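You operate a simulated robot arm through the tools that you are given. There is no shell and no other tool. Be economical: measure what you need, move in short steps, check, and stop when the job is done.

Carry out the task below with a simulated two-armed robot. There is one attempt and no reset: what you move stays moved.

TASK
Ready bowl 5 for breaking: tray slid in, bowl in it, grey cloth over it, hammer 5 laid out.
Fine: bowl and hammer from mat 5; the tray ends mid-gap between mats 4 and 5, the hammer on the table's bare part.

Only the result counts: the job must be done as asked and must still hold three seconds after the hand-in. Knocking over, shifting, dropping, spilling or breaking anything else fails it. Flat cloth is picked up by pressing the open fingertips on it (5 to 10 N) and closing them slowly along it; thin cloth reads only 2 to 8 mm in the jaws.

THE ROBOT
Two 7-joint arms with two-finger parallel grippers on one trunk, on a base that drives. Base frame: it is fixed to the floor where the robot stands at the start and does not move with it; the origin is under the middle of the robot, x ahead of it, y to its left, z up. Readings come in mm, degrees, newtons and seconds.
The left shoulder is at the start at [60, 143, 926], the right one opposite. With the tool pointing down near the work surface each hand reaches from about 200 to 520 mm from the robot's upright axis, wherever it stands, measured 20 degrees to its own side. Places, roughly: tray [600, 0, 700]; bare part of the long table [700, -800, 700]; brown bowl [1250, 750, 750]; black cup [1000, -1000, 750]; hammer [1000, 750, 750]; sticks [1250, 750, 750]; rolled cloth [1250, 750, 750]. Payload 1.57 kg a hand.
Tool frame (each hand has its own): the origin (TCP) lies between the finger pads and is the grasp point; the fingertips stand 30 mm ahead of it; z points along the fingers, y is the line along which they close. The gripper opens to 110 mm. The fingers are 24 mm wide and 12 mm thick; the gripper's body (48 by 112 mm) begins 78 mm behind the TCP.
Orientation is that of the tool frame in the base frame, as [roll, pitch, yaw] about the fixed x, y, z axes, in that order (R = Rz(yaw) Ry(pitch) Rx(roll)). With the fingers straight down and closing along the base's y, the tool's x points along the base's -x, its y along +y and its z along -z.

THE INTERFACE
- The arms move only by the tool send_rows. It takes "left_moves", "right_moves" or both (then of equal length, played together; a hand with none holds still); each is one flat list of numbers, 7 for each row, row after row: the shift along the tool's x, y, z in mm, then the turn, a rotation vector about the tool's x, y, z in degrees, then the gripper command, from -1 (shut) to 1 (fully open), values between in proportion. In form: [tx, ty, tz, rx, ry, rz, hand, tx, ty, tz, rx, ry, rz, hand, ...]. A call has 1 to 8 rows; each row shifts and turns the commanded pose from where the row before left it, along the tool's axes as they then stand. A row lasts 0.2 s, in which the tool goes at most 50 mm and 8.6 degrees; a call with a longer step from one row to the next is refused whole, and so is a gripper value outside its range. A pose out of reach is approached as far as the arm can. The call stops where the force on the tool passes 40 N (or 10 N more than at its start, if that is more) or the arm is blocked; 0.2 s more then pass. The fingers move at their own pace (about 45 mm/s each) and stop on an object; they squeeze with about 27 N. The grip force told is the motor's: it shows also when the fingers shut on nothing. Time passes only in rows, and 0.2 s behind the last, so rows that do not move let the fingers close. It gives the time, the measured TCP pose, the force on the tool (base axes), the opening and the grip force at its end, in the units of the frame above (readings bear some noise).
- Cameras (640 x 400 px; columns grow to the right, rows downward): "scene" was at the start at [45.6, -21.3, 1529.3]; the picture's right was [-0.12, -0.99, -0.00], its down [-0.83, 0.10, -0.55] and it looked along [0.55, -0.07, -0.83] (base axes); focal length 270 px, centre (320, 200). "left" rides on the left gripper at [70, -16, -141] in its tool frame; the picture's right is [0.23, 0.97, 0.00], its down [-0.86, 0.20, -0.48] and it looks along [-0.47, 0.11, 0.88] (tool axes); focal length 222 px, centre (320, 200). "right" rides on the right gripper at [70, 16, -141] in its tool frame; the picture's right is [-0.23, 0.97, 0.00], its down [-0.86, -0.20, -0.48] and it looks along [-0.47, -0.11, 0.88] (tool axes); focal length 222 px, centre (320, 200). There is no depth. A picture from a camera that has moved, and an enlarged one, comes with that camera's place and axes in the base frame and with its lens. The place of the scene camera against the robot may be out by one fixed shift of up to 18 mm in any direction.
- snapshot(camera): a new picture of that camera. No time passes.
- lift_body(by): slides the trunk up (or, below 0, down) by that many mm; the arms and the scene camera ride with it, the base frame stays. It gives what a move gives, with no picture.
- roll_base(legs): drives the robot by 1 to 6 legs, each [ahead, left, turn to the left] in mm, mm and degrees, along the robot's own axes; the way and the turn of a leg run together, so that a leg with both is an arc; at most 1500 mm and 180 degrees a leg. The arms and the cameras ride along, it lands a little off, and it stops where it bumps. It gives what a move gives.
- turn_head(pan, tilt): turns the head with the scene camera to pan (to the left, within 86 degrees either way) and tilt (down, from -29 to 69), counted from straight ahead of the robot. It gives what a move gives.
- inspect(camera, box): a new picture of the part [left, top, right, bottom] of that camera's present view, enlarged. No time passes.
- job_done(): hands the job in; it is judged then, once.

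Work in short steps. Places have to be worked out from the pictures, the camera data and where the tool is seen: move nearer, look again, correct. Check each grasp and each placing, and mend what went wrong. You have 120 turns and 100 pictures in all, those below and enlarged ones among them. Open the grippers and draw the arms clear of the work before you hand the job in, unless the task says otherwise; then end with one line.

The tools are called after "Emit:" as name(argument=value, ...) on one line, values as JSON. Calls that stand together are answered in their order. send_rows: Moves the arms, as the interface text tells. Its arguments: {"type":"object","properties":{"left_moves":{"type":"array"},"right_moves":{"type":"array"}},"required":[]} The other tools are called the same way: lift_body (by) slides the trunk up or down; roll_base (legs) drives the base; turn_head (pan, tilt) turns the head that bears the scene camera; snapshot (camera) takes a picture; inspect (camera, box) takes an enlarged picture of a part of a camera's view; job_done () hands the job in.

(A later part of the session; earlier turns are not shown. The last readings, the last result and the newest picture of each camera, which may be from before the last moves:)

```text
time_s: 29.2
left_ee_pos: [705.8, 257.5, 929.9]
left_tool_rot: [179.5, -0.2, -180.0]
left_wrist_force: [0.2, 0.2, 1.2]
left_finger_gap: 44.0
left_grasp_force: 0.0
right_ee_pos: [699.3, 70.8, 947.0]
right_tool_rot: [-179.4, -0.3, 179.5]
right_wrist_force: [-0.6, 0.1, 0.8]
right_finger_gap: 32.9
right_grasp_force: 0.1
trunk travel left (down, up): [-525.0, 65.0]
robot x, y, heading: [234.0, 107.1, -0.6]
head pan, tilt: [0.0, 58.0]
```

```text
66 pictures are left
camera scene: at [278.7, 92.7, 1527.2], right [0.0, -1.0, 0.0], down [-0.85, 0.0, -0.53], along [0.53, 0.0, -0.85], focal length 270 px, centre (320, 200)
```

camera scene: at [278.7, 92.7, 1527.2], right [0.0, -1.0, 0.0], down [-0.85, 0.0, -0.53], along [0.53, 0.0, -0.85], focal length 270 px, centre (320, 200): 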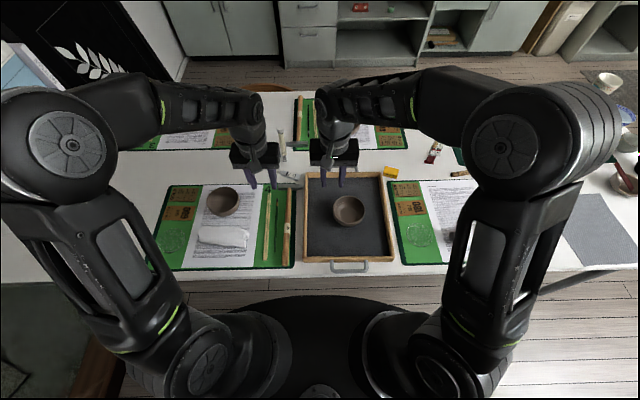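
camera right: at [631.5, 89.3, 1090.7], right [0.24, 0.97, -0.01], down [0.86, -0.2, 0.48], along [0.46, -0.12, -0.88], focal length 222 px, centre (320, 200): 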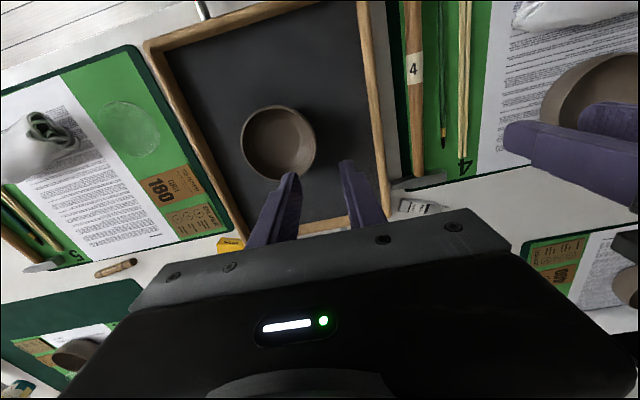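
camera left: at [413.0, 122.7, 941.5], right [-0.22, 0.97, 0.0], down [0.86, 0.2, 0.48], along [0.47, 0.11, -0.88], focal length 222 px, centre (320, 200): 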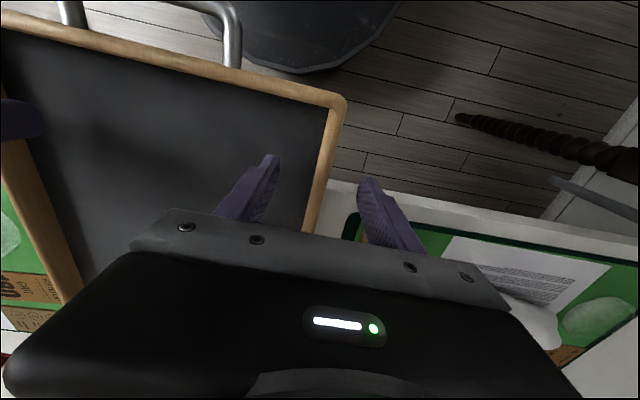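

The bowl sits at ≈(688, 20) in the tray. Now I drive right toward the grey cloth, staying clear of the right table leg (≈y −1070), and look at the cloth.

Emit:
roll_base(legs=[[-30, -740, 0]])

Emit:
snapshot(camera="right")

Emit:
snapshot(camera="scene")

Emit:
snapshot(camera="left")

```text
time_s: 33.1
left_ee_pos: [668.7, -473.7, 929.3]
left_tool_rot: [179.6, -0.2, 179.0]
left_wrist_force: [-0.7, 0.1, 0.5]
left_finger_gap: 44.4
left_grasp_force: 0.2
right_ee_pos: [659.4, -662.5, 947.1]
right_tool_rot: [-179.5, -0.3, 178.4]
right_wrist_force: [-0.1, -0.4, 0.1]
right_finger_gap: 33.2
right_grasp_force: 0.1
trunk travel left (down, up): [-525.0, 65.0]
robot x, y, heading: [194.2, -616.5, -1.5]
head pan, tilt: [0.0, 58.0]
```

```text
65 pictures are left
camera right: at [591.2, -641.6, 1090.3], right [0.26, 0.97, -0.01], down [0.85, -0.22, 0.48], along [0.46, -0.13, -0.88], focal length 222 px, centre (320, 200)
```

right: 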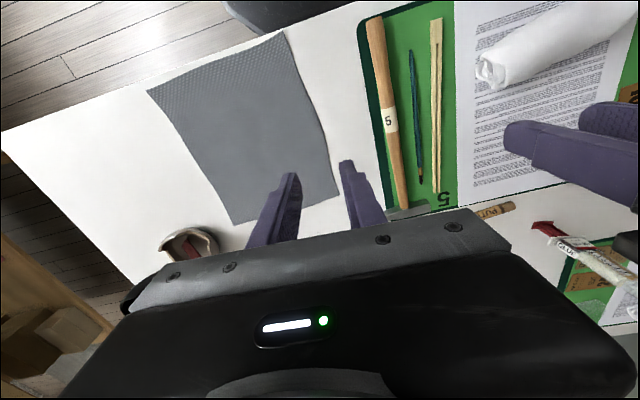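

```text
64 pictures are left
camera scene: at [238.7, -631.3, 1527.2], right [-0.02, -1.0, 0.0], down [-0.85, 0.02, -0.53], along [0.53, -0.01, -0.85], focal length 270 px, centre (320, 200)
```

scene: 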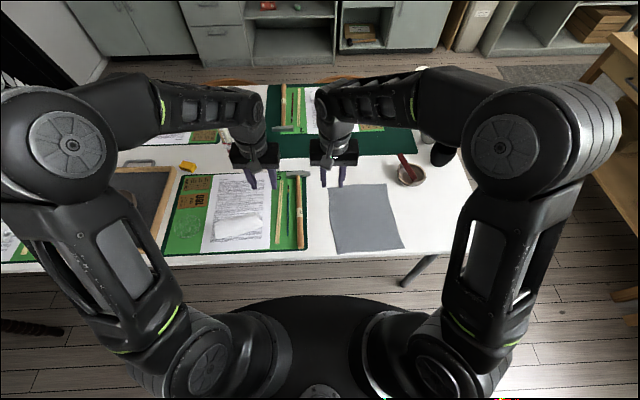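

```text
63 pictures are left
camera left: at [601.0, -489.5, 1070.3], right [-0.21, 0.98, 0.01], down [0.86, 0.18, 0.48], along [0.46, 0.11, -0.88], focal length 222 px, centre (320, 200)
```

left: 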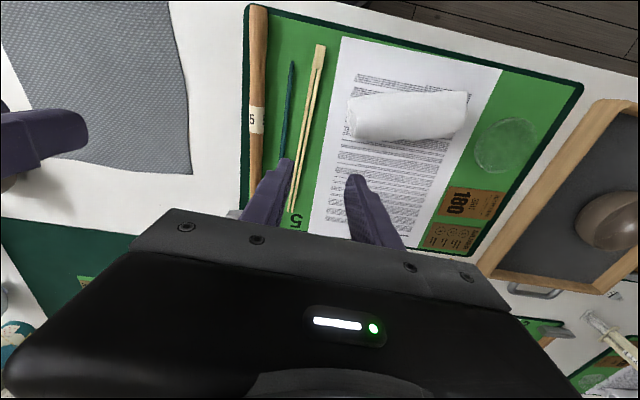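

The cloth's corners are at ≈(528,−673), (543,−882), (786,−867), (774,−657), so it is about 210 × 245 mm. I will take its near edge with both hands; first I drive 160 mm more to the right so both arms straddle it.

Emit:
roll_base(legs=[[0, -160, 1.5]])

Emit:
snapshot(camera="right")

Emit:
snapshot(camera="left")

```text
time_s: 34.6
left_ee_pos: [664.1, -623.6, 930.0]
left_tool_rot: [179.6, -0.1, -179.8]
left_wrist_force: [-0.5, -1.0, -0.2]
left_finger_gap: 44.0
left_grasp_force: 0.0
right_ee_pos: [658.0, -811.1, 946.3]
right_tool_rot: [-179.6, -0.4, 179.5]
right_wrist_force: [0.2, -0.2, -0.4]
right_finger_gap: 33.2
right_grasp_force: 0.1
trunk travel left (down, up): [-525.0, 65.0]
robot x, y, heading: [193.2, -776.6, -0.1]
head pan, tilt: [0.0, 58.0]
```

```text
62 pictures are left
camera right: at [589.6, -792.9, 1090.2], right [0.23, 0.97, -0.01], down [0.86, -0.2, 0.48], along [0.46, -0.12, -0.88], focal length 222 px, centre (320, 200)
```

right: 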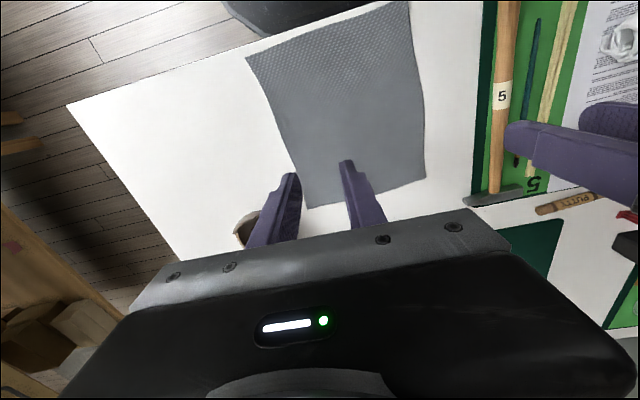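

```text
61 pictures are left
camera left: at [595.9, -640.6, 1070.4], right [-0.23, 0.97, 0.01], down [0.86, 0.2, 0.48], along [0.46, 0.12, -0.88], focal length 222 px, centre (320, 200)
```

left: 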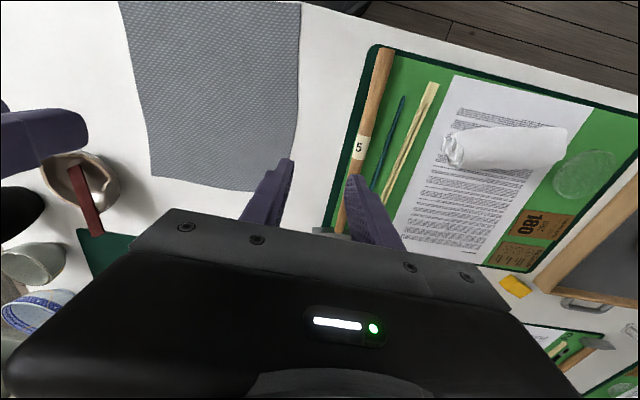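

Corner estimates confirmed (A ≈(530,−674), B ≈(540,−884)). I move both hands above the near edge, about 25–30 mm in from each corner, with narrow finger gaps.

Emit:
send_rows(left_moves=[29, -19.5, 25, 0, 0, 0, -0.5, 29, -19.5, 25, 0, 0, 0, -0.5, 29, -19.5, 25, 0, 0, 0, -0.5, 29, -19.5, 25, 0, 0, 0, -0.5, 0, 0, 0, 0, 0, 0, -0.5], right_moves=[25, -10.5, 29, 0, 0, 0, -0.5, 25, -10.5, 29, 0, 0, 0, -0.5, 25, -10.5, 29, 0, 0, 0, -0.5, 25, -10.5, 29, 0, 0, 0, -0.5, 0, 0, 0, 0, 0, 0, -0.5])

Emit:
snapshot(camera="right")

Emit:
snapshot(camera="left")

```text
time_s: 35.8
left_ee_pos: [546.4, -701.1, 829.2]
left_tool_rot: [179.5, -0.2, -179.8]
left_wrist_force: [0.2, 0.4, 0.8]
left_finger_gap: 27.5
left_grasp_force: 0.1
right_ee_pos: [557.6, -852.8, 830.8]
right_tool_rot: [-179.3, -0.3, 179.5]
right_wrist_force: [0.4, -0.5, -0.1]
right_finger_gap: 27.6
right_grasp_force: 0.0
trunk travel left (down, up): [-525.0, 65.0]
robot x, y, heading: [194.9, -775.7, -0.3]
head pan, tilt: [0.0, 58.0]
```

```text
60 pictures are left
camera right: at [488.8, -833.3, 974.4], right [0.23, 0.97, -0.01], down [0.86, -0.2, 0.48], along [0.46, -0.12, -0.88], focal length 222 px, centre (320, 200)
```

right: 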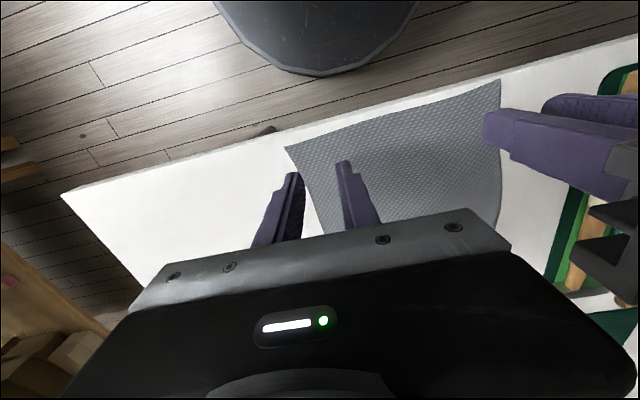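

```text
59 pictures are left
camera left: at [478.0, -717.3, 970.6], right [-0.23, 0.97, 0.01], down [0.86, 0.2, 0.48], along [0.46, 0.12, -0.88], focal length 222 px, centre (320, 200)
```

left: 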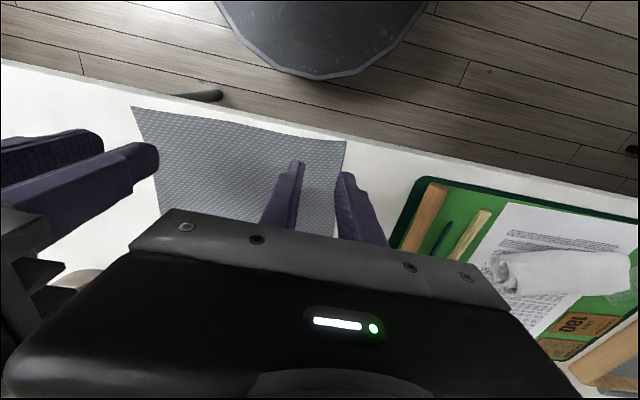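

Fingers are nearly at the corner sides; I shift each 6 mm inwards and lower to just above the cloth.

Emit:
send_rows(left_moves=[0, -6, 18, 0, 0, 0, -0.5, 0, 0, 18, 0, 0, 0, -0.5, 0, 0, 14, 0, 0, 0, -0.5, 0, 0, 0, 0, 0, 0, -0.5], right_moves=[0, 6, 18, 0, 0, 0, -0.5, 0, 0, 18, 0, 0, 0, -0.5, 0, 0, 15, 0, 0, 0, -0.5, 0, 0, 0, 0, 0, 0, -0.5])

```text
time_s: 36.8
left_ee_pos: [544.3, -706.4, 779.3]
left_tool_rot: [179.6, -0.2, -179.9]
left_wrist_force: [0.0, -0.1, -0.3]
left_finger_gap: 27.4
left_grasp_force: 0.1
right_ee_pos: [557.0, -848.7, 780.0]
right_tool_rot: [-179.4, -0.3, 179.5]
right_wrist_force: [-0.1, -0.1, -0.5]
right_finger_gap: 27.1
right_grasp_force: 0.0
trunk travel left (down, up): [-525.0, 65.0]
robot x, y, heading: [189.1, -778.0, 0.2]
head pan, tilt: [0.0, 58.0]
```

Now I close the last few mm in small steps, reading the force.

Emit:
send_rows(left_moves=[0, 0, 2, 0, 0, 0, -0.5, 0, 0, 2, 0, 0, 0, -0.5, 0, 0, 2, 0, 0, 0, -0.5], right_moves=[0, 0, 2, 0, 0, 0, -0.5, 0, 0, 2, 0, 0, 0, -0.5, 0, 0, 2, 0, 0, 0, -0.5])

```text
time_s: 37.6
left_ee_pos: [547.5, -706.7, 773.4]
left_tool_rot: [179.7, -0.1, -179.8]
left_wrist_force: [0.1, 0.4, 0.6]
left_finger_gap: 27.5
left_grasp_force: 0.1
right_ee_pos: [556.5, -849.2, 773.0]
right_tool_rot: [-179.5, -0.3, 179.6]
right_wrist_force: [0.8, 0.3, -0.2]
right_finger_gap: 27.7
right_grasp_force: 0.1
trunk travel left (down, up): [-525.0, 65.0]
robot x, y, heading: [196.5, -778.3, -0.2]
head pan, tilt: [0.0, 58.0]
```

No contact yet; further in 1.5 mm steps.

Emit:
send_rows(left_moves=[0, 0, 1.5, 0, 0, 0, -0.5, 0, 0, 1.5, 0, 0, 0, -0.5], right_moves=[0, 0, 1.5, 0, 0, 0, -0.5, 0, 0, 1.5, 0, 0, 0, -0.5])

```text
time_s: 38.2
left_ee_pos: [547.6, -704.9, 771.3]
left_tool_rot: [179.6, -0.1, -179.8]
left_wrist_force: [-1.4, 0.0, 12.2]
left_finger_gap: 27.5
left_grasp_force: 0.1
right_ee_pos: [555.9, -847.9, 771.1]
right_tool_rot: [-179.4, -0.2, 179.7]
right_wrist_force: [0.9, -0.9, 1.6]
right_finger_gap: 27.3
right_grasp_force: 0.0
trunk travel left (down, up): [-525.0, 65.0]
robot x, y, heading: [190.9, -776.6, -0.0]
head pan, tilt: [0.0, 58.0]
```

Left reads 12 N, right 1.6 N: I ease the left and press the right a touch more.

Emit:
send_rows(left_moves=[0, 0, -0.4, 0, 0, 0, -0.5, 0, 0, 0, 0, 0, 0, -0.5], right_moves=[0, 0, 0.8, 0, 0, 0, -0.5, 0, 0, 0, 0, 0, 0, -0.5])

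```text
time_s: 38.8
left_ee_pos: [547.3, -706.0, 771.2]
left_tool_rot: [179.5, -0.1, -180.0]
left_wrist_force: [-3.1, 0.7, 18.9]
left_finger_gap: 27.6
left_grasp_force: 0.2
right_ee_pos: [556.9, -848.9, 772.0]
right_tool_rot: [-179.4, -0.1, 179.6]
right_wrist_force: [0.0, -0.3, 3.0]
right_finger_gap: 27.6
right_grasp_force: 0.0
trunk travel left (down, up): [-525.0, 65.0]
robot x, y, heading: [190.3, -774.1, -0.0]
head pan, tilt: [0.0, 58.0]
```

Emit:
send_rows(left_moves=[0, 0, -1.2, 0, 0, 0, -0.5, 0, 0, 0, 0, 0, 0, -0.5], right_moves=[0, 0, 0.6, 0, 0, 0, -0.5, 0, 0, 0, 0, 0, 0, -0.5])

```text
time_s: 39.4
left_ee_pos: [546.3, -706.8, 772.1]
left_tool_rot: [179.7, -0.3, -179.8]
left_wrist_force: [-0.3, 0.2, -0.1]
left_finger_gap: 27.5
left_grasp_force: 0.1
right_ee_pos: [556.4, -848.3, 771.2]
right_tool_rot: [-179.4, -0.2, 179.7]
right_wrist_force: [-1.4, -1.2, 19.4]
right_finger_gap: 26.8
right_grasp_force: 0.0
trunk travel left (down, up): [-525.0, 65.0]
robot x, y, heading: [193.0, -774.1, -0.2]
head pan, tilt: [0.0, 58.0]
```

Emit:
send_rows(left_moves=[0, 0, 0.5, 0, 0, 0, -0.5, 0, 0, 0, 0, 0, 0, -0.5], right_moves=[0, 0, -0.8, 0, 0, 0, -0.5, 0, 0, 0, 0, 0, 0, -0.5])

```text
time_s: 40.0
left_ee_pos: [547.3, -704.9, 771.3]
left_tool_rot: [179.6, -0.2, -179.7]
left_wrist_force: [-0.6, 0.3, -0.8]
left_finger_gap: 27.4
left_grasp_force: 0.1
right_ee_pos: [558.2, -847.7, 770.8]
right_tool_rot: [-179.5, -0.2, 179.6]
right_wrist_force: [0.0, -0.3, 18.8]
right_finger_gap: 26.8
right_grasp_force: 0.1
trunk travel left (down, up): [-525.0, 65.0]
robot x, y, heading: [191.5, -779.0, -0.2]
head pan, tilt: [0.0, 58.0]
```

Emit:
send_rows(left_moves=[0, 0, 0.4, 0, 0, 0, -0.5, 0, 0, 0, 0, 0, 0, -0.5], right_moves=[0, 0, -0.6, 0, 0, 0, -0.5, 0, 0, 0, 0, 0, 0, -0.5])

```text
time_s: 40.6
left_ee_pos: [548.6, -705.7, 771.9]
left_tool_rot: [179.7, -0.2, -179.8]
left_wrist_force: [0.0, 0.1, 0.6]
left_finger_gap: 27.7
left_grasp_force: 0.0
right_ee_pos: [556.9, -848.8, 771.3]
right_tool_rot: [-179.4, -0.3, 179.7]
right_wrist_force: [-0.6, 0.8, 6.0]
right_finger_gap: 27.9
right_grasp_force: 0.4
trunk travel left (down, up): [-525.0, 65.0]
robot x, y, heading: [194.6, -779.1, 0.1]
head pan, tilt: [0.0, 58.0]
```

Right is at 6 N: I close its fingers slowly while pressing the left slightly more.

Emit:
send_rows(left_moves=[0, 0, 0.5, 0, 0, 0, -0.5, 0, 0, 0, 0, 0, 0, -0.5, 0, 0, 0, 0, 0, 0, -0.5, 0, 0, 0, 0, 0, 0, -0.5, 0, 0, 0, 0, 0, 0, -0.5, 0, 0, 0, 0, 0, 0, -0.5, 0, 0, 0, 0, 0, 0, -0.5, 0, 0, 0, 0, 0, 0, -0.5], right_moves=[0, 0, 0, 0, 0, 0, -0.57, 0, 0, 0, 0, 0, 0, -0.64, 0, 0, 0, 0, 0, 0, -0.71, 0, 0, 0, 0, 0, 0, -0.78, 0, 0, 0, 0, 0, 0, -0.85, 0, 0, 0, 0, 0, 0, -0.92, 0, 0, 0, 0, 0, 0, -1, 0, 0, 0, 0, 0, 0, -1])

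Emit:
snapshot(camera="right")

```text
time_s: 42.4
left_ee_pos: [548.1, -707.4, 770.7]
left_tool_rot: [179.6, -0.1, -179.8]
left_wrist_force: [-1.3, 0.5, 22.1]
left_finger_gap: 27.3
left_grasp_force: 0.1
right_ee_pos: [556.1, -848.6, 771.9]
right_tool_rot: [-179.4, -0.2, 179.6]
right_wrist_force: [-0.5, 0.2, 0.4]
right_finger_gap: 0.0
right_grasp_force: 21.4
trunk travel left (down, up): [-525.0, 65.0]
robot x, y, heading: [189.0, -773.8, -0.1]
head pan, tilt: [0.0, 58.0]
```

```text
58 pictures are left
camera right: at [487.5, -829.6, 915.2], right [0.23, 0.97, -0.01], down [0.86, -0.2, 0.48], along [0.46, -0.12, -0.88], focal length 222 px, centre (320, 200)
```

right: 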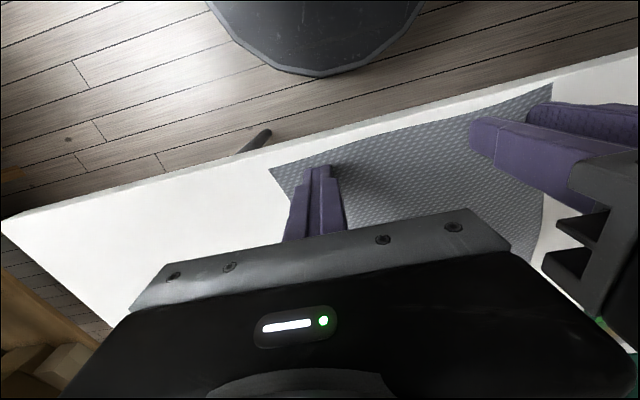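

The right closed on nothing: the press faded. The force settles slowly, so I reopen, trim both hands and wait longer for a steady reading.

Emit:
send_rows(left_moves=[0, 0, -0.2, 0, 0, 0, -0.5, 0, 0, 0, 0, 0, 0, -0.5, 0, 0, 0, 0, 0, 0, -0.5, 0, 0, 0, 0, 0, 0, -0.5, 0, 0, 0, 0, 0, 0, -0.5, 0, 0, 0, 0, 0, 0, -0.5], right_moves=[0, 0, 0, 0, 0, 0, -0.5, 0, 0, 0.3, 0, 0, 0, -0.5, 0, 0, 0, 0, 0, 0, -0.5, 0, 0, 0, 0, 0, 0, -0.5, 0, 0, 0, 0, 0, 0, -0.5, 0, 0, 0, 0, 0, 0, -0.5])

```text
time_s: 43.8
left_ee_pos: [548.5, -706.6, 771.4]
left_tool_rot: [179.5, -0.2, -179.8]
left_wrist_force: [0.1, 1.2, 18.5]
left_finger_gap: 26.9
left_grasp_force: 0.2
right_ee_pos: [557.4, -848.6, 770.9]
right_tool_rot: [-179.4, -0.3, 179.7]
right_wrist_force: [0.1, 0.0, 0.0]
right_finger_gap: 27.4
right_grasp_force: 0.0
trunk travel left (down, up): [-525.0, 65.0]
robot x, y, heading: [192.4, -776.8, -0.1]
head pan, tilt: [0.0, 58.0]
```

Emit:
send_rows(left_moves=[0, 0, -0.25, 0, 0, 0, -0.5, 0, 0, 0, 0, 0, 0, -0.5, 0, 0, 0, 0, 0, 0, -0.5, 0, 0, 0, 0, 0, 0, -0.5, 0, 0, 0, 0, 0, 0, -0.5, 0, 0, 0, 0, 0, 0, -0.5], right_moves=[0, 0, 0.3, 0, 0, 0, -0.5, 0, 0, 0, 0, 0, 0, -0.5, 0, 0, 0, 0, 0, 0, -0.5, 0, 0, 0, 0, 0, 0, -0.5, 0, 0, 0, 0, 0, 0, -0.5, 0, 0, 0, 0, 0, 0, -0.5])

```text
time_s: 45.2
left_ee_pos: [547.9, -707.5, 770.7]
left_tool_rot: [179.6, -0.1, -179.8]
left_wrist_force: [0.1, 0.1, 12.3]
left_finger_gap: 27.4
left_grasp_force: 0.1
right_ee_pos: [557.1, -847.2, 771.3]
right_tool_rot: [-179.3, -0.2, 179.6]
right_wrist_force: [0.1, -0.6, 5.2]
right_finger_gap: 26.9
right_grasp_force: 0.0
trunk travel left (down, up): [-525.0, 65.0]
robot x, y, heading: [191.2, -780.3, -0.0]
head pan, tilt: [0.0, 58.0]
```

Steady now: left 12 N, right 5 N. I trim them to about 8–9 N and close both slowly.

Emit:
send_rows(left_moves=[0, 0, -0.15, 0, 0, 0, -0.5, 0, 0, 0, 0, 0, 0, -0.58, 0, 0, 0, 0, 0, 0, -0.66, 0, 0, 0, 0, 0, 0, -0.74, 0, 0, 0, 0, 0, 0, -0.82, 0, 0, 0, 0, 0, 0, -0.9, 0, 0, 0, 0, 0, 0, -1, 0, 0, 0, 0, 0, 0, -1], right_moves=[0, 0, 0.15, 0, 0, 0, -0.5, 0, 0, 0, 0, 0, 0, -0.58, 0, 0, 0, 0, 0, 0, -0.66, 0, 0, 0, 0, 0, 0, -0.74, 0, 0, 0, 0, 0, 0, -0.82, 0, 0, 0, 0, 0, 0, -0.9, 0, 0, 0, 0, 0, 0, -1, 0, 0, 0, 0, 0, 0, -1])

Emit:
snapshot(camera="left")

```text
time_s: 47.0
left_ee_pos: [547.9, -707.2, 771.4]
left_tool_rot: [179.7, -0.2, -179.9]
left_wrist_force: [0.2, -3.4, 11.3]
left_finger_gap: 1.7
left_grasp_force: 22.9
right_ee_pos: [556.2, -848.1, 770.1]
right_tool_rot: [-179.4, -0.3, 179.6]
right_wrist_force: [-0.2, 0.4, 3.4]
right_finger_gap: 0.0
right_grasp_force: 21.3
trunk travel left (down, up): [-525.0, 65.0]
robot x, y, heading: [196.2, -777.8, -0.1]
head pan, tilt: [0.0, 58.0]
```

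```text
57 pictures are left
camera left: at [479.1, -723.2, 912.0], right [-0.23, 0.97, 0.01], down [0.86, 0.2, 0.48], along [0.46, 0.12, -0.88], focal length 222 px, centre (320, 200)
```

left: 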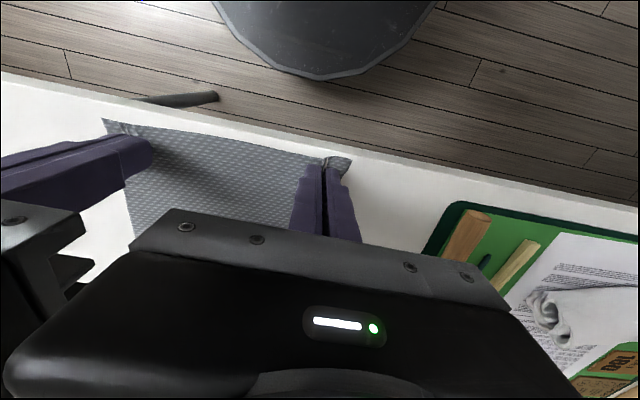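

The left has caught the cloth (1.7 mm). The right was too light; I reopen it and press about 0.3 mm more.

Emit:
send_rows(left_moves=[0, 0, -0.5, 0, 0, 0, -1, 0, 0, 0, 0, 0, 0, -1, 0, 0, 0, 0, 0, 0, -1, 0, 0, 0, 0, 0, 0, -1, 0, 0, 0, 0, 0, 0, -1, 0, 0, 0, 0, 0, 0, -1], right_moves=[0, 0, 0, 0, 0, 0, -0.5, 0, 0, 0.2, 0, 0, 0, -0.5, 0, 0, 0, 0, 0, 0, -0.5, 0, 0, 0, 0, 0, 0, -0.5, 0, 0, 0, 0, 0, 0, -0.5, 0, 0, 0, 0, 0, 0, -0.5])

```text
time_s: 48.4
left_ee_pos: [546.9, -707.2, 771.0]
left_tool_rot: [179.6, -0.1, -179.7]
left_wrist_force: [0.4, 0.1, 4.2]
left_finger_gap: 1.7
left_grasp_force: 23.4
right_ee_pos: [556.5, -848.1, 770.6]
right_tool_rot: [-179.3, -0.3, 179.6]
right_wrist_force: [-1.8, -1.7, 9.1]
right_finger_gap: 26.4
right_grasp_force: 0.0
trunk travel left (down, up): [-525.0, 65.0]
robot x, y, heading: [192.5, -779.2, -0.2]
head pan, tilt: [0.0, 58.0]
```

Right at 9 N: I close slowly with a slight follow-on press.

Emit:
send_rows(right_moves=[0, 0, 0.05, 0, 0, 0, -0.58, 0, 0, 0, 0, 0, 0, -0.66, 0, 0, 0.05, 0, 0, 0, -0.74, 0, 0, 0, 0, 0, 0, -0.82, 0, 0, 0.05, 0, 0, 0, -0.9, 0, 0, 0, 0, 0, 0, -1, 0, 0, 0, 0, 0, 0, -1])

Emit:
snapshot(camera="right")

```text
time_s: 50.0
left_ee_pos: [547.2, -708.8, 771.0]
left_tool_rot: [179.6, -0.2, -179.8]
left_wrist_force: [-0.8, 0.9, 4.5]
left_finger_gap: 1.9
left_grasp_force: 23.3
right_ee_pos: [557.0, -848.4, 770.6]
right_tool_rot: [-179.4, -0.3, 179.6]
right_wrist_force: [-0.1, 0.3, 3.7]
right_finger_gap: 1.9
right_grasp_force: 23.4
trunk travel left (down, up): [-525.0, 65.0]
robot x, y, heading: [194.9, -777.3, -0.3]
head pan, tilt: [0.0, 58.0]
```

```text
56 pictures are left
camera right: at [488.1, -829.1, 914.4], right [0.23, 0.97, -0.01], down [0.86, -0.2, 0.48], along [0.46, -0.12, -0.88], focal length 222 px, centre (320, 200)
```

right: 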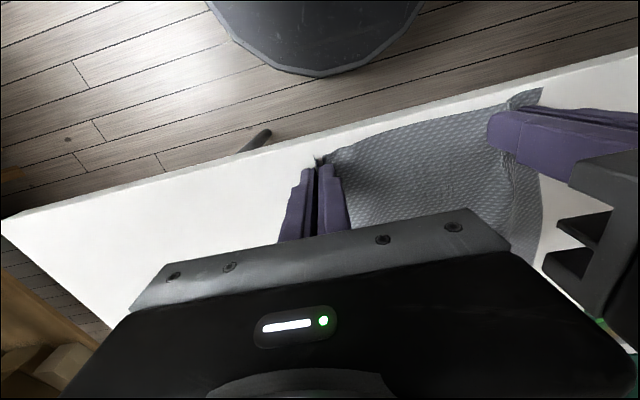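

Both hands hold the cloth (1.9 mm each). I lift slowly.

Emit:
send_rows(left_moves=[0, 0, -4, 0, 0, 0, -1, 0, 0, -8, 0, 0, 0, -1, 0, 0, -12, 0, 0, 0, -1, 0, 0, -16, 0, 0, 0, -1, 0, 0, -20, 0, 0, 0, -1, 0, 0, -20, 0, 0, 0, -1], right_moves=[0, 0, -4, 0, 0, 0, -1, 0, 0, -8, 0, 0, 0, -1, 0, 0, -12, 0, 0, 0, -1, 0, 0, -16, 0, 0, 0, -1, 0, 0, -20, 0, 0, 0, -1, 0, 0, -20, 0, 0, 0, -1])

Emit:
snapshot(camera="scene")

Emit:
snapshot(camera="right")

```text
time_s: 51.4
left_ee_pos: [545.6, -708.7, 850.4]
left_tool_rot: [179.6, -0.2, -179.9]
left_wrist_force: [-0.9, 0.2, -0.1]
left_finger_gap: 2.0
left_grasp_force: 23.9
right_ee_pos: [557.7, -849.2, 850.5]
right_tool_rot: [-179.4, -0.3, 179.7]
right_wrist_force: [-0.4, 0.1, 0.4]
right_finger_gap: 2.2
right_grasp_force: 23.4
trunk travel left (down, up): [-525.0, 65.0]
robot x, y, heading: [195.3, -772.3, 0.0]
head pan, tilt: [0.0, 58.0]
```

```text
55 pictures are left
camera scene: at [236.1, -789.5, 1527.2], right [0.0, -1.0, 0.0], down [-0.85, 0.0, -0.53], along [0.53, 0.0, -0.85], focal length 270 px, centre (320, 200)
```

scene: 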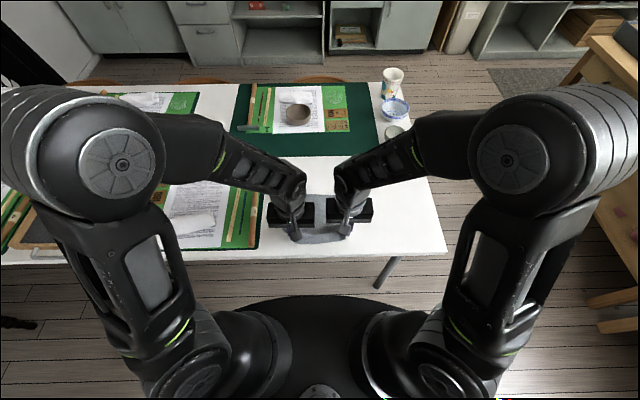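

```text
54 pictures are left
camera right: at [488.8, -829.5, 994.0], right [0.23, 0.97, -0.01], down [0.86, -0.2, 0.48], along [0.46, -0.12, -0.88], focal length 222 px, centre (320, 200)
```

right: 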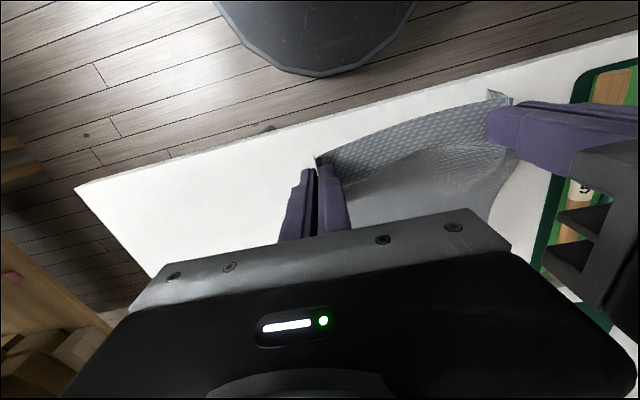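

Held well. I raise it to z≈1060 so its free edge clears everything.

Emit:
send_rows(left_moves=[0, 0, -27, 0, 0, 0, -1, 0, 0, -27, 0, 0, 0, -1, 0, 0, -27, 0, 0, 0, -1, 0, 0, -27, 0, 0, 0, -1, 0, 0, -27, 0, 0, 0, -1, 0, 0, -27, 0, 0, 0, -1, 0, 0, -27, 0, 0, 0, -1, 0, 0, -27, 0, 0, 0, -1], right_moves=[0, 0, -27, 0, 0, 0, -1, 0, 0, -27, 0, 0, 0, -1, 0, 0, -27, 0, 0, 0, -1, 0, 0, -27, 0, 0, 0, -1, 0, 0, -27, 0, 0, 0, -1, 0, 0, -27, 0, 0, 0, -1, 0, 0, -27, 0, 0, 0, -1, 0, 0, -27, 0, 0, 0, -1])

Emit:
snapshot(camera="scene")

Emit:
snapshot(camera="right")

```text
time_s: 53.2
left_ee_pos: [549.0, -708.2, 1067.9]
left_tool_rot: [179.6, -0.2, -179.8]
left_wrist_force: [1.1, 0.3, -0.5]
left_finger_gap: 1.9
left_grasp_force: 23.9
right_ee_pos: [557.0, -843.5, 1065.2]
right_tool_rot: [-179.4, -0.2, 179.6]
right_wrist_force: [0.6, -0.3, 0.7]
right_finger_gap: 1.8
right_grasp_force: 23.3
trunk travel left (down, up): [-525.0, 65.0]
robot x, y, heading: [190.7, -776.6, -0.3]
head pan, tilt: [0.0, 58.0]
```

```text
53 pictures are left
camera scene: at [236.4, -789.4, 1527.2], right [0.0, -1.0, 0.0], down [-0.85, 0.0, -0.53], along [0.53, 0.0, -0.85], focal length 270 px, centre (320, 200)
```

scene: 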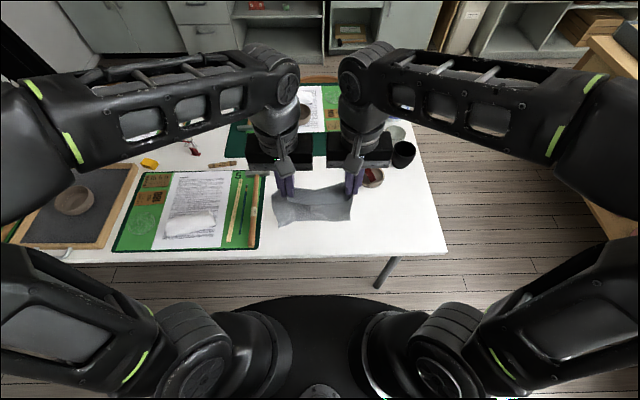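

```text
52 pictures are left
camera right: at [488.7, -826.0, 1208.6], right [0.23, 0.97, -0.01], down [0.86, -0.2, 0.48], along [0.46, -0.12, -0.88], focal length 222 px, centre (320, 200)
```

right: 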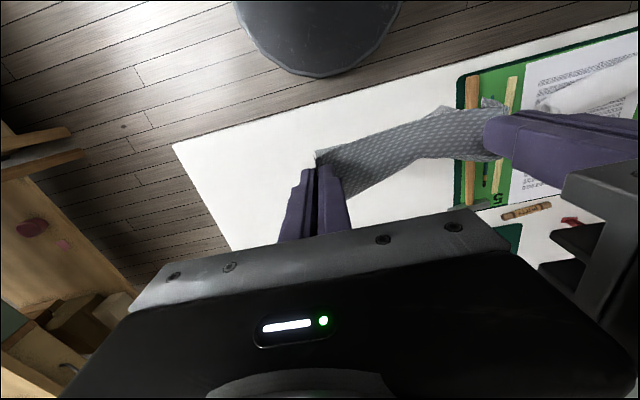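

The cloth hangs freely. I raise the trunk 60 mm for clearance, then drive left to the tray.

Emit:
lift_body(by=60)

Emit:
roll_base(legs=[[-40, 400, 0], [0, 395, 0]])

Emit:
snapshot(camera="scene")

```text
time_s: 54.2
left_ee_pos: [549.5, -706.5, 1128.2]
left_tool_rot: [179.6, -0.2, -179.9]
left_wrist_force: [0.7, 0.5, 0.1]
left_finger_gap: 1.5
left_grasp_force: 23.4
right_ee_pos: [559.2, -844.6, 1124.3]
right_tool_rot: [-179.4, -0.4, 179.5]
right_wrist_force: [0.2, -0.1, 0.3]
right_finger_gap: 2.1
right_grasp_force: 23.2
trunk travel left (down, up): [-585.0, 5.0]
robot x, y, heading: [194.7, -775.8, -0.2]
head pan, tilt: [0.0, 58.0]
```

```text
time_s: 58.8
left_ee_pos: [516.6, 86.6, 1128.1]
left_tool_rot: [179.6, -0.1, 179.7]
left_wrist_force: [0.5, -0.2, -0.7]
left_finger_gap: 1.7
left_grasp_force: 23.5
right_ee_pos: [522.9, -49.7, 1125.4]
right_tool_rot: [-179.4, -0.3, 179.2]
right_wrist_force: [-0.6, -1.2, 0.7]
right_finger_gap: 1.9
right_grasp_force: 23.4
trunk travel left (down, up): [-585.0, 5.0]
robot x, y, heading: [156.3, 19.2, -0.8]
head pan, tilt: [0.0, 58.0]
```

```text
51 pictures are left
camera scene: at [202.7, 8.3, 1587.2], right [-0.01, -1.0, 0.0], down [-0.85, 0.01, -0.53], along [0.53, -0.01, -0.85], focal length 270 px, centre (320, 200)
```

scene: 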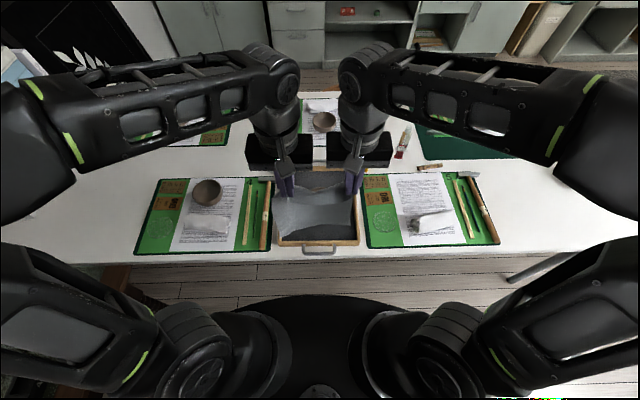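

The cloth is centred over the tray in y (18.5). I drive 135 mm ahead.

Emit:
roll_base(legs=[[135, 2, 0.7]])

Emit:
send_rows(left_moves=[-20, 0, 0, 0, 0, 0, -1, -25, 0, 0, 0, 0, 0, -1, -25, 0, 0, 0, 0, 0, -1, -25, 0, 0, 0, 0, 0, -1, -20, 0, 0, 0, 0, 0, -1, -15, 0, 0, 0, 0, 0, -1, 0, 0, 0, 0, 0, 0, -1], right_moves=[-20, 0, 0, 0, 0, 0, -1, -25, 0, 0, 0, 0, 0, -1, -25, 0, 0, 0, 0, 0, -1, -25, 0, 0, 0, 0, 0, -1, -20, 0, 0, 0, 0, 0, -1, -10, 0, 0, 0, 0, 0, -1, 0, 0, 0, 0, 0, 0, -1])

Emit:
snapshot(camera="scene")

Emit:
snapshot(camera="right")

```text
time_s: 60.0
left_ee_pos: [649.3, 90.7, 1127.9]
left_tool_rot: [179.5, -0.3, -179.6]
left_wrist_force: [0.8, -1.0, 0.1]
left_finger_gap: 1.9
left_grasp_force: 23.6
right_ee_pos: [657.8, -44.8, 1124.1]
right_tool_rot: [-179.5, -0.4, 179.8]
right_wrist_force: [0.3, 0.0, -1.4]
right_finger_gap: 1.7
right_grasp_force: 23.5
trunk travel left (down, up): [-585.0, 5.0]
robot x, y, heading: [289.3, 20.7, 0.2]
head pan, tilt: [0.0, 58.0]
```

```text
time_s: 61.6
left_ee_pos: [780.5, 92.1, 1126.0]
left_tool_rot: [179.6, -0.2, -179.6]
left_wrist_force: [0.3, -0.1, 0.0]
left_finger_gap: 2.0
left_grasp_force: 23.5
right_ee_pos: [781.0, -45.9, 1125.1]
right_tool_rot: [-179.5, -0.4, 179.8]
right_wrist_force: [0.3, 0.4, 0.4]
right_finger_gap: 1.7
right_grasp_force: 23.9
trunk travel left (down, up): [-585.0, 5.0]
robot x, y, heading: [289.6, 19.2, 0.0]
head pan, tilt: [0.0, 58.0]
```

```text
50 pictures are left
camera scene: at [334.4, 9.2, 1587.2], right [0.0, -1.0, 0.0], down [-0.85, 0.0, -0.53], along [0.53, 0.0, -0.85], focal length 270 px, centre (320, 200)
```

scene: 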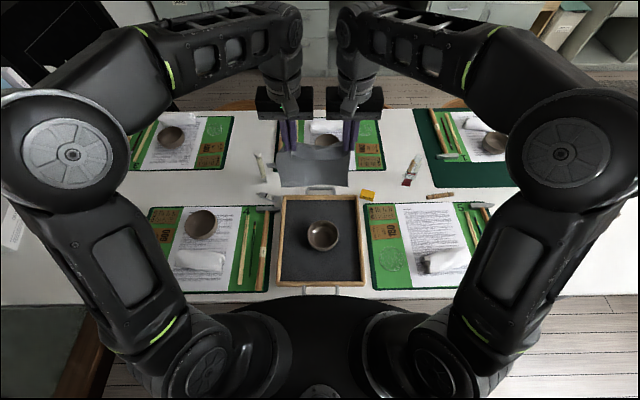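

```text
49 pictures are left
camera right: at [712.1, -27.2, 1268.1], right [0.23, 0.97, -0.01], down [0.86, -0.2, 0.48], along [0.46, -0.12, -0.88], focal length 222 px, centre (320, 200)
```

right: 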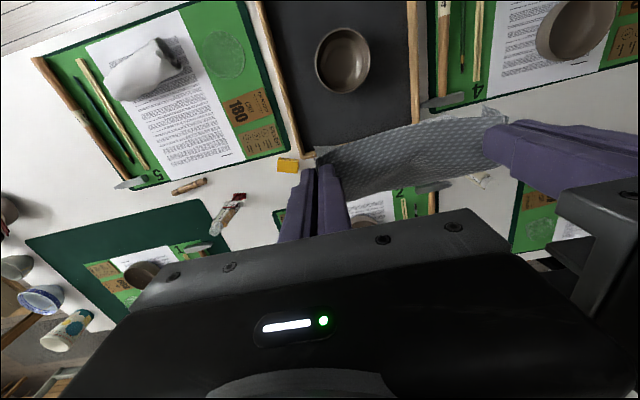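

The cloth hangs beyond the bowl at x≈781. I lower straight so its free edge lands on the tray floor behind the bowl.

Emit:
send_rows(left_moves=[-4, 0, 18, 0, 0, 0, -1, 0, 0, 18, 0, 0, 0, -1, 0, 0, 18, 0, 0, 0, -1, 0, 0, 18, 0, 0, 0, -1, 0, 0, 16, 0, 0, 0, -1, 0, 0, 16, 0, 0, 0, -1, 0, 0, 16, 0, 0, 0, -1], right_moves=[-4, 0, 18, 0, 0, 0, -1, 0, 0, 18, 0, 0, 0, -1, 0, 0, 18, 0, 0, 0, -1, 0, 0, 18, 0, 0, 0, -1, 0, 0, 16, 0, 0, 0, -1, 0, 0, 16, 0, 0, 0, -1, 0, 0, 16, 0, 0, 0, -1])

Emit:
snapshot(camera="scene")

Emit:
snapshot(camera="right")

```text
time_s: 63.2
left_ee_pos: [781.6, 91.2, 1008.0]
left_tool_rot: [179.6, -0.1, -179.6]
left_wrist_force: [0.4, 0.1, -0.1]
left_finger_gap: 2.2
left_grasp_force: 23.7
right_ee_pos: [783.1, -46.6, 1003.2]
right_tool_rot: [-179.4, -0.3, 179.8]
right_wrist_force: [0.4, -1.0, -0.9]
right_finger_gap: 1.9
right_grasp_force: 23.7
trunk travel left (down, up): [-585.0, 5.0]
robot x, y, heading: [288.0, 19.6, 0.1]
head pan, tilt: [0.0, 58.0]
```

```text
48 pictures are left
camera scene: at [335.4, 9.0, 1587.2], right [0.0, -1.0, 0.0], down [-0.85, 0.0, -0.53], along [0.53, 0.0, -0.85], focal length 270 px, centre (320, 200)
```

scene: 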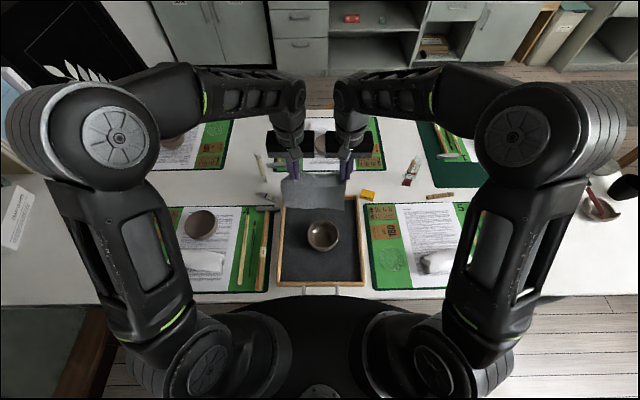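

```text
47 pictures are left
camera right: at [715.8, -28.4, 1146.9], right [0.23, 0.97, -0.01], down [0.86, -0.2, 0.48], along [0.46, -0.12, -0.88], focal length 222 px, centre (320, 200)
```

right: 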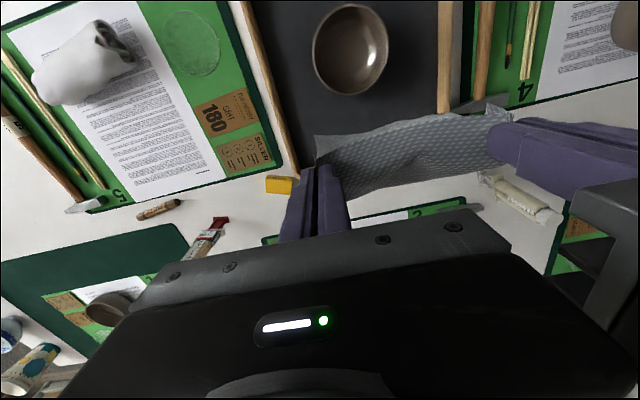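

I zoom in to see where the free edge is.

Emit:
inspect(camera="scene", box=[260, 140, 380, 215])

```text
5.33 times, centred on (320, 178) of scene
camera zoom: at [335.4, 9.0, 1587.2], right [0.0, -1.0, 0.0], down [-0.85, 0.0, -0.53], along [0.53, 0.0, -0.85], focal length 1443 px, centre (320, 320)
```

zoom: 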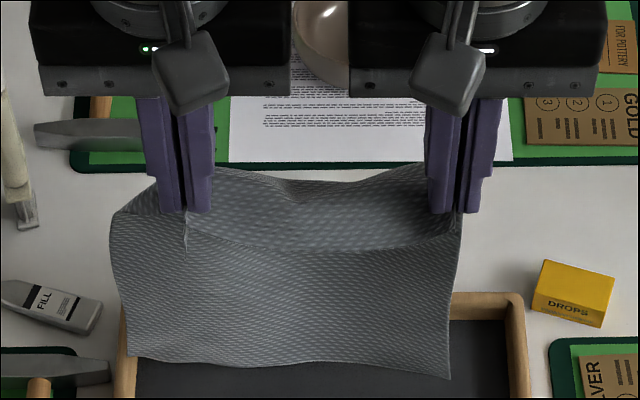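

The free edge is inside the tray, just at the floor, but the cloth hangs about 20 mm too far left of the bowl. I lift a little and shift both hands 20 mm right and 10 mm nearer.

Emit:
send_rows(left_moves=[0, 0, -20, 0, 0, 0, -1, 5, -10, 0, 0, 0, 0, -1, 5, -10, 0, 0, 0, 0, -1, 0, 0, 0, 0, 0, 0, -1, 0, 0, 0, 0, 0, 0, -1, 0, 0, 12, 0, 0, 0, -1, 0, 0, 0, 0, 0, 0, -1], right_moves=[0, 0, -20, 0, 0, 0, -1, 5, -10, 0, 0, 0, 0, -1, 5, -10, 0, 0, 0, 0, -1, 0, 0, 0, 0, 0, 0, -1, 0, 0, 0, 0, 0, 0, -1, 0, 0, 12, 0, 0, 0, -1, 0, 0, 0, 0, 0, 0, -1])

Emit:
inspect(camera="scene", box=[240, 140, 400, 240])

```text
time_s: 64.8
left_ee_pos: [770.8, 73.3, 1016.1]
left_tool_rot: [179.7, -0.2, -179.7]
left_wrist_force: [-0.3, 1.0, 0.2]
left_finger_gap: 1.9
left_grasp_force: 23.6
right_ee_pos: [774.0, -66.9, 1013.3]
right_tool_rot: [-179.4, -0.3, 179.8]
right_wrist_force: [0.3, 0.0, -0.3]
right_finger_gap: 1.6
right_grasp_force: 23.6
trunk travel left (down, up): [-585.0, 5.0]
robot x, y, heading: [289.9, 22.6, -0.0]
head pan, tilt: [0.0, 58.0]
```

```text
4.00 times, centred on (320, 190) of scene
camera zoom: at [334.5, 9.1, 1587.3], right [0.0, -1.0, 0.0], down [-0.85, 0.0, -0.53], along [0.53, 0.0, -0.85], focal length 1082 px, centre (320, 240)
```

zoom: 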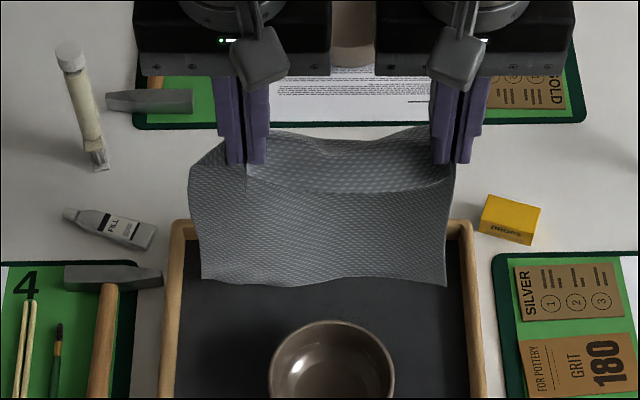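

Now it is centred on the bowl. I lay it over the bowl: hands move toward the robot and down along an arc.

Emit:
send_rows(left_moves=[0, 0, 15, 0, 0, 0, -1, 16, 0, 17, 0, 0, 0, -1, 16, 0, 17, 0, 0, 0, -1, 17, 0, 9, 0, 0, 0, -1, 18, 0, 9, 0, 0, 0, -1, 17, 0, 15, 0, 0, 0, -1, 18, 0, 15, 0, 0, 0, -1], right_moves=[0, 0, 15, 0, 0, 0, -1, 16, 0, 17, 0, 0, 0, -1, 16, 0, 17, 0, 0, 0, -1, 17, 0, 9, 0, 0, 0, -1, 18, 0, 9, 0, 0, 0, -1, 17, 0, 15, 0, 0, 0, -1, 18, 0, 15, 0, 0, 0, -1])

Emit:
snapshot(camera="scene")

```text
time_s: 66.4
left_ee_pos: [671.3, 72.3, 918.5]
left_tool_rot: [179.6, 0.0, -179.7]
left_wrist_force: [-0.5, -0.6, 0.8]
left_finger_gap: 1.8
left_grasp_force: 23.5
right_ee_pos: [672.6, -68.0, 919.8]
right_tool_rot: [-179.5, -0.3, 179.8]
right_wrist_force: [0.4, 0.3, 0.7]
right_finger_gap: 1.7
right_grasp_force: 23.8
trunk travel left (down, up): [-585.0, 5.0]
robot x, y, heading: [288.5, 21.6, -0.2]
head pan, tilt: [0.0, 58.0]
```

```text
44 pictures are left
camera scene: at [334.5, 8.9, 1587.3], right [0.0, -1.0, 0.0], down [-0.85, 0.0, -0.53], along [0.53, 0.0, -0.85], focal length 270 px, centre (320, 200)
```

scene: 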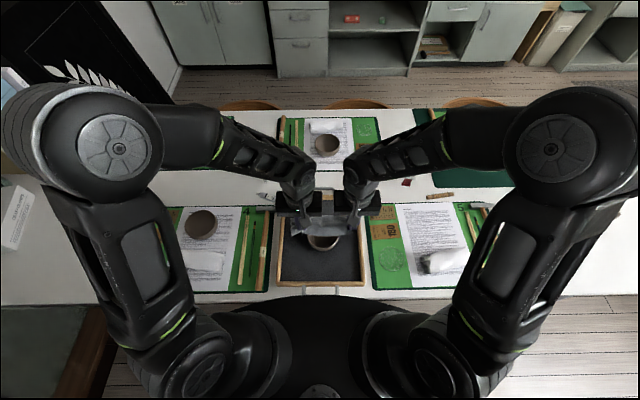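

Emit:
inspect(camera="scene", box=[260, 170, 380, 245])

Emit:
snapshot(camera="right")

```text
5.33 times, centred on (320, 208) of scene
camera zoom: at [334.5, 8.9, 1587.3], right [0.0, -1.0, 0.0], down [-0.85, 0.0, -0.53], along [0.53, 0.0, -0.85], focal length 1443 px, centre (320, 160)
```

zoom: 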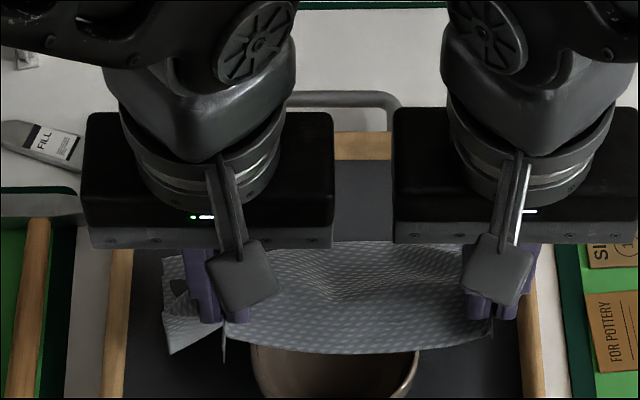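

```text
42 pictures are left
camera right: at [603.2, -49.3, 1062.9], right [0.23, 0.97, -0.01], down [0.86, -0.2, 0.48], along [0.46, -0.12, -0.88], focal length 222 px, centre (320, 200)
```

right: 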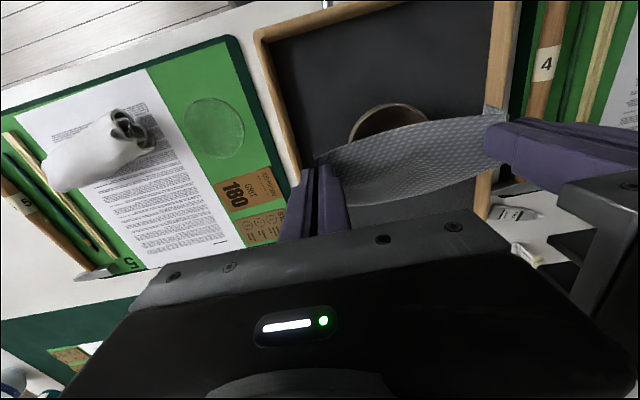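

The far edge lies behind the bowl (x≈790) and the cloth is coming over it. I continue the arc down on the near side.

Emit:
send_rows(left_moves=[16, 0, 15, 0, 0, 0, -1, 16, 0, 16, 0, 0, 0, -1, 12, 0, 18, 0, 0, 0, -1, 12, 0, 18, 0, 0, 0, -1, 9, 0, 18, 0, 0, 0, -1, 7, 0, 18, 0, 0, 0, -1, 2, 0, 10, 0, 0, 0, -1, 0, 0, 5, 0, 0, 0, -1], right_moves=[16, 0, 15, 0, 0, 0, -1, 16, 0, 16, 0, 0, 0, -1, 12, 0, 18, 0, 0, 0, -1, 12, 0, 18, 0, 0, 0, -1, 9, 0, 18, 0, 0, 0, -1, 7, 0, 18, 0, 0, 0, -1, 2, 0, 10, 0, 0, 0, -1, 0, 0, 6, 0, 0, 0, -1])

Emit:
inspect(camera="scene", box=[240, 180, 400, 280])

Emit:
snapshot(camera="right")

```text
time_s: 68.2
left_ee_pos: [596.5, 72.4, 801.2]
left_tool_rot: [179.6, -0.2, -179.6]
left_wrist_force: [-0.3, -0.1, 0.2]
left_finger_gap: 1.6
left_grasp_force: 23.7
right_ee_pos: [596.5, -67.9, 798.4]
right_tool_rot: [-179.5, -0.3, 179.8]
right_wrist_force: [0.4, 0.8, 0.3]
right_finger_gap: 1.9
right_grasp_force: 23.8
trunk travel left (down, up): [-585.0, 5.0]
robot x, y, heading: [289.7, 23.7, -0.1]
head pan, tilt: [0.0, 58.0]
```

```text
4.00 times, centred on (320, 230) of scene
camera zoom: at [334.9, 9.1, 1587.2], right [0.0, -1.0, 0.0], down [-0.85, 0.0, -0.53], along [0.53, 0.0, -0.85], focal length 1082 px, centre (320, 80)
```

zoom: 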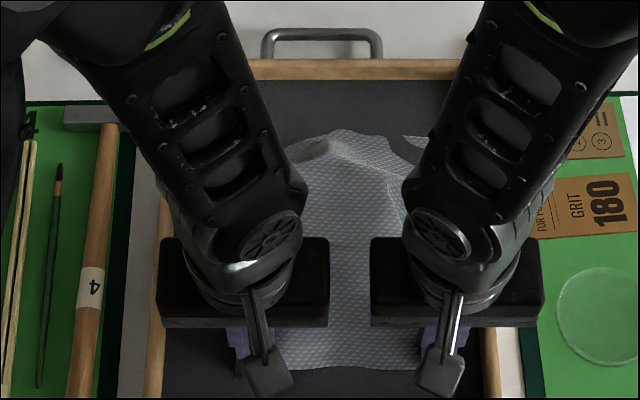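

```text
40 pictures are left
camera right: at [528.6, -49.5, 940.5], right [0.23, 0.97, -0.01], down [0.86, -0.2, 0.48], along [0.46, -0.12, -0.88], focal length 222 px, centre (320, 200)
```

right: 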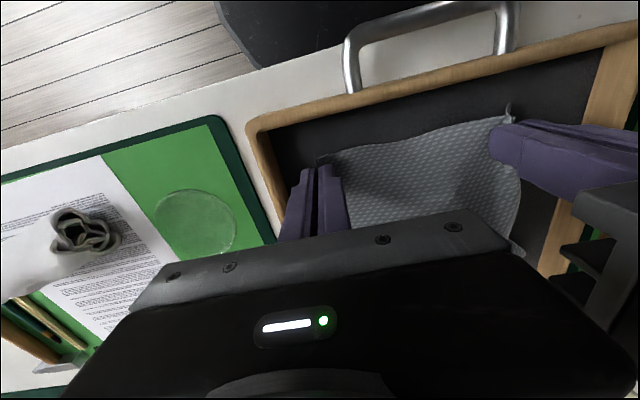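

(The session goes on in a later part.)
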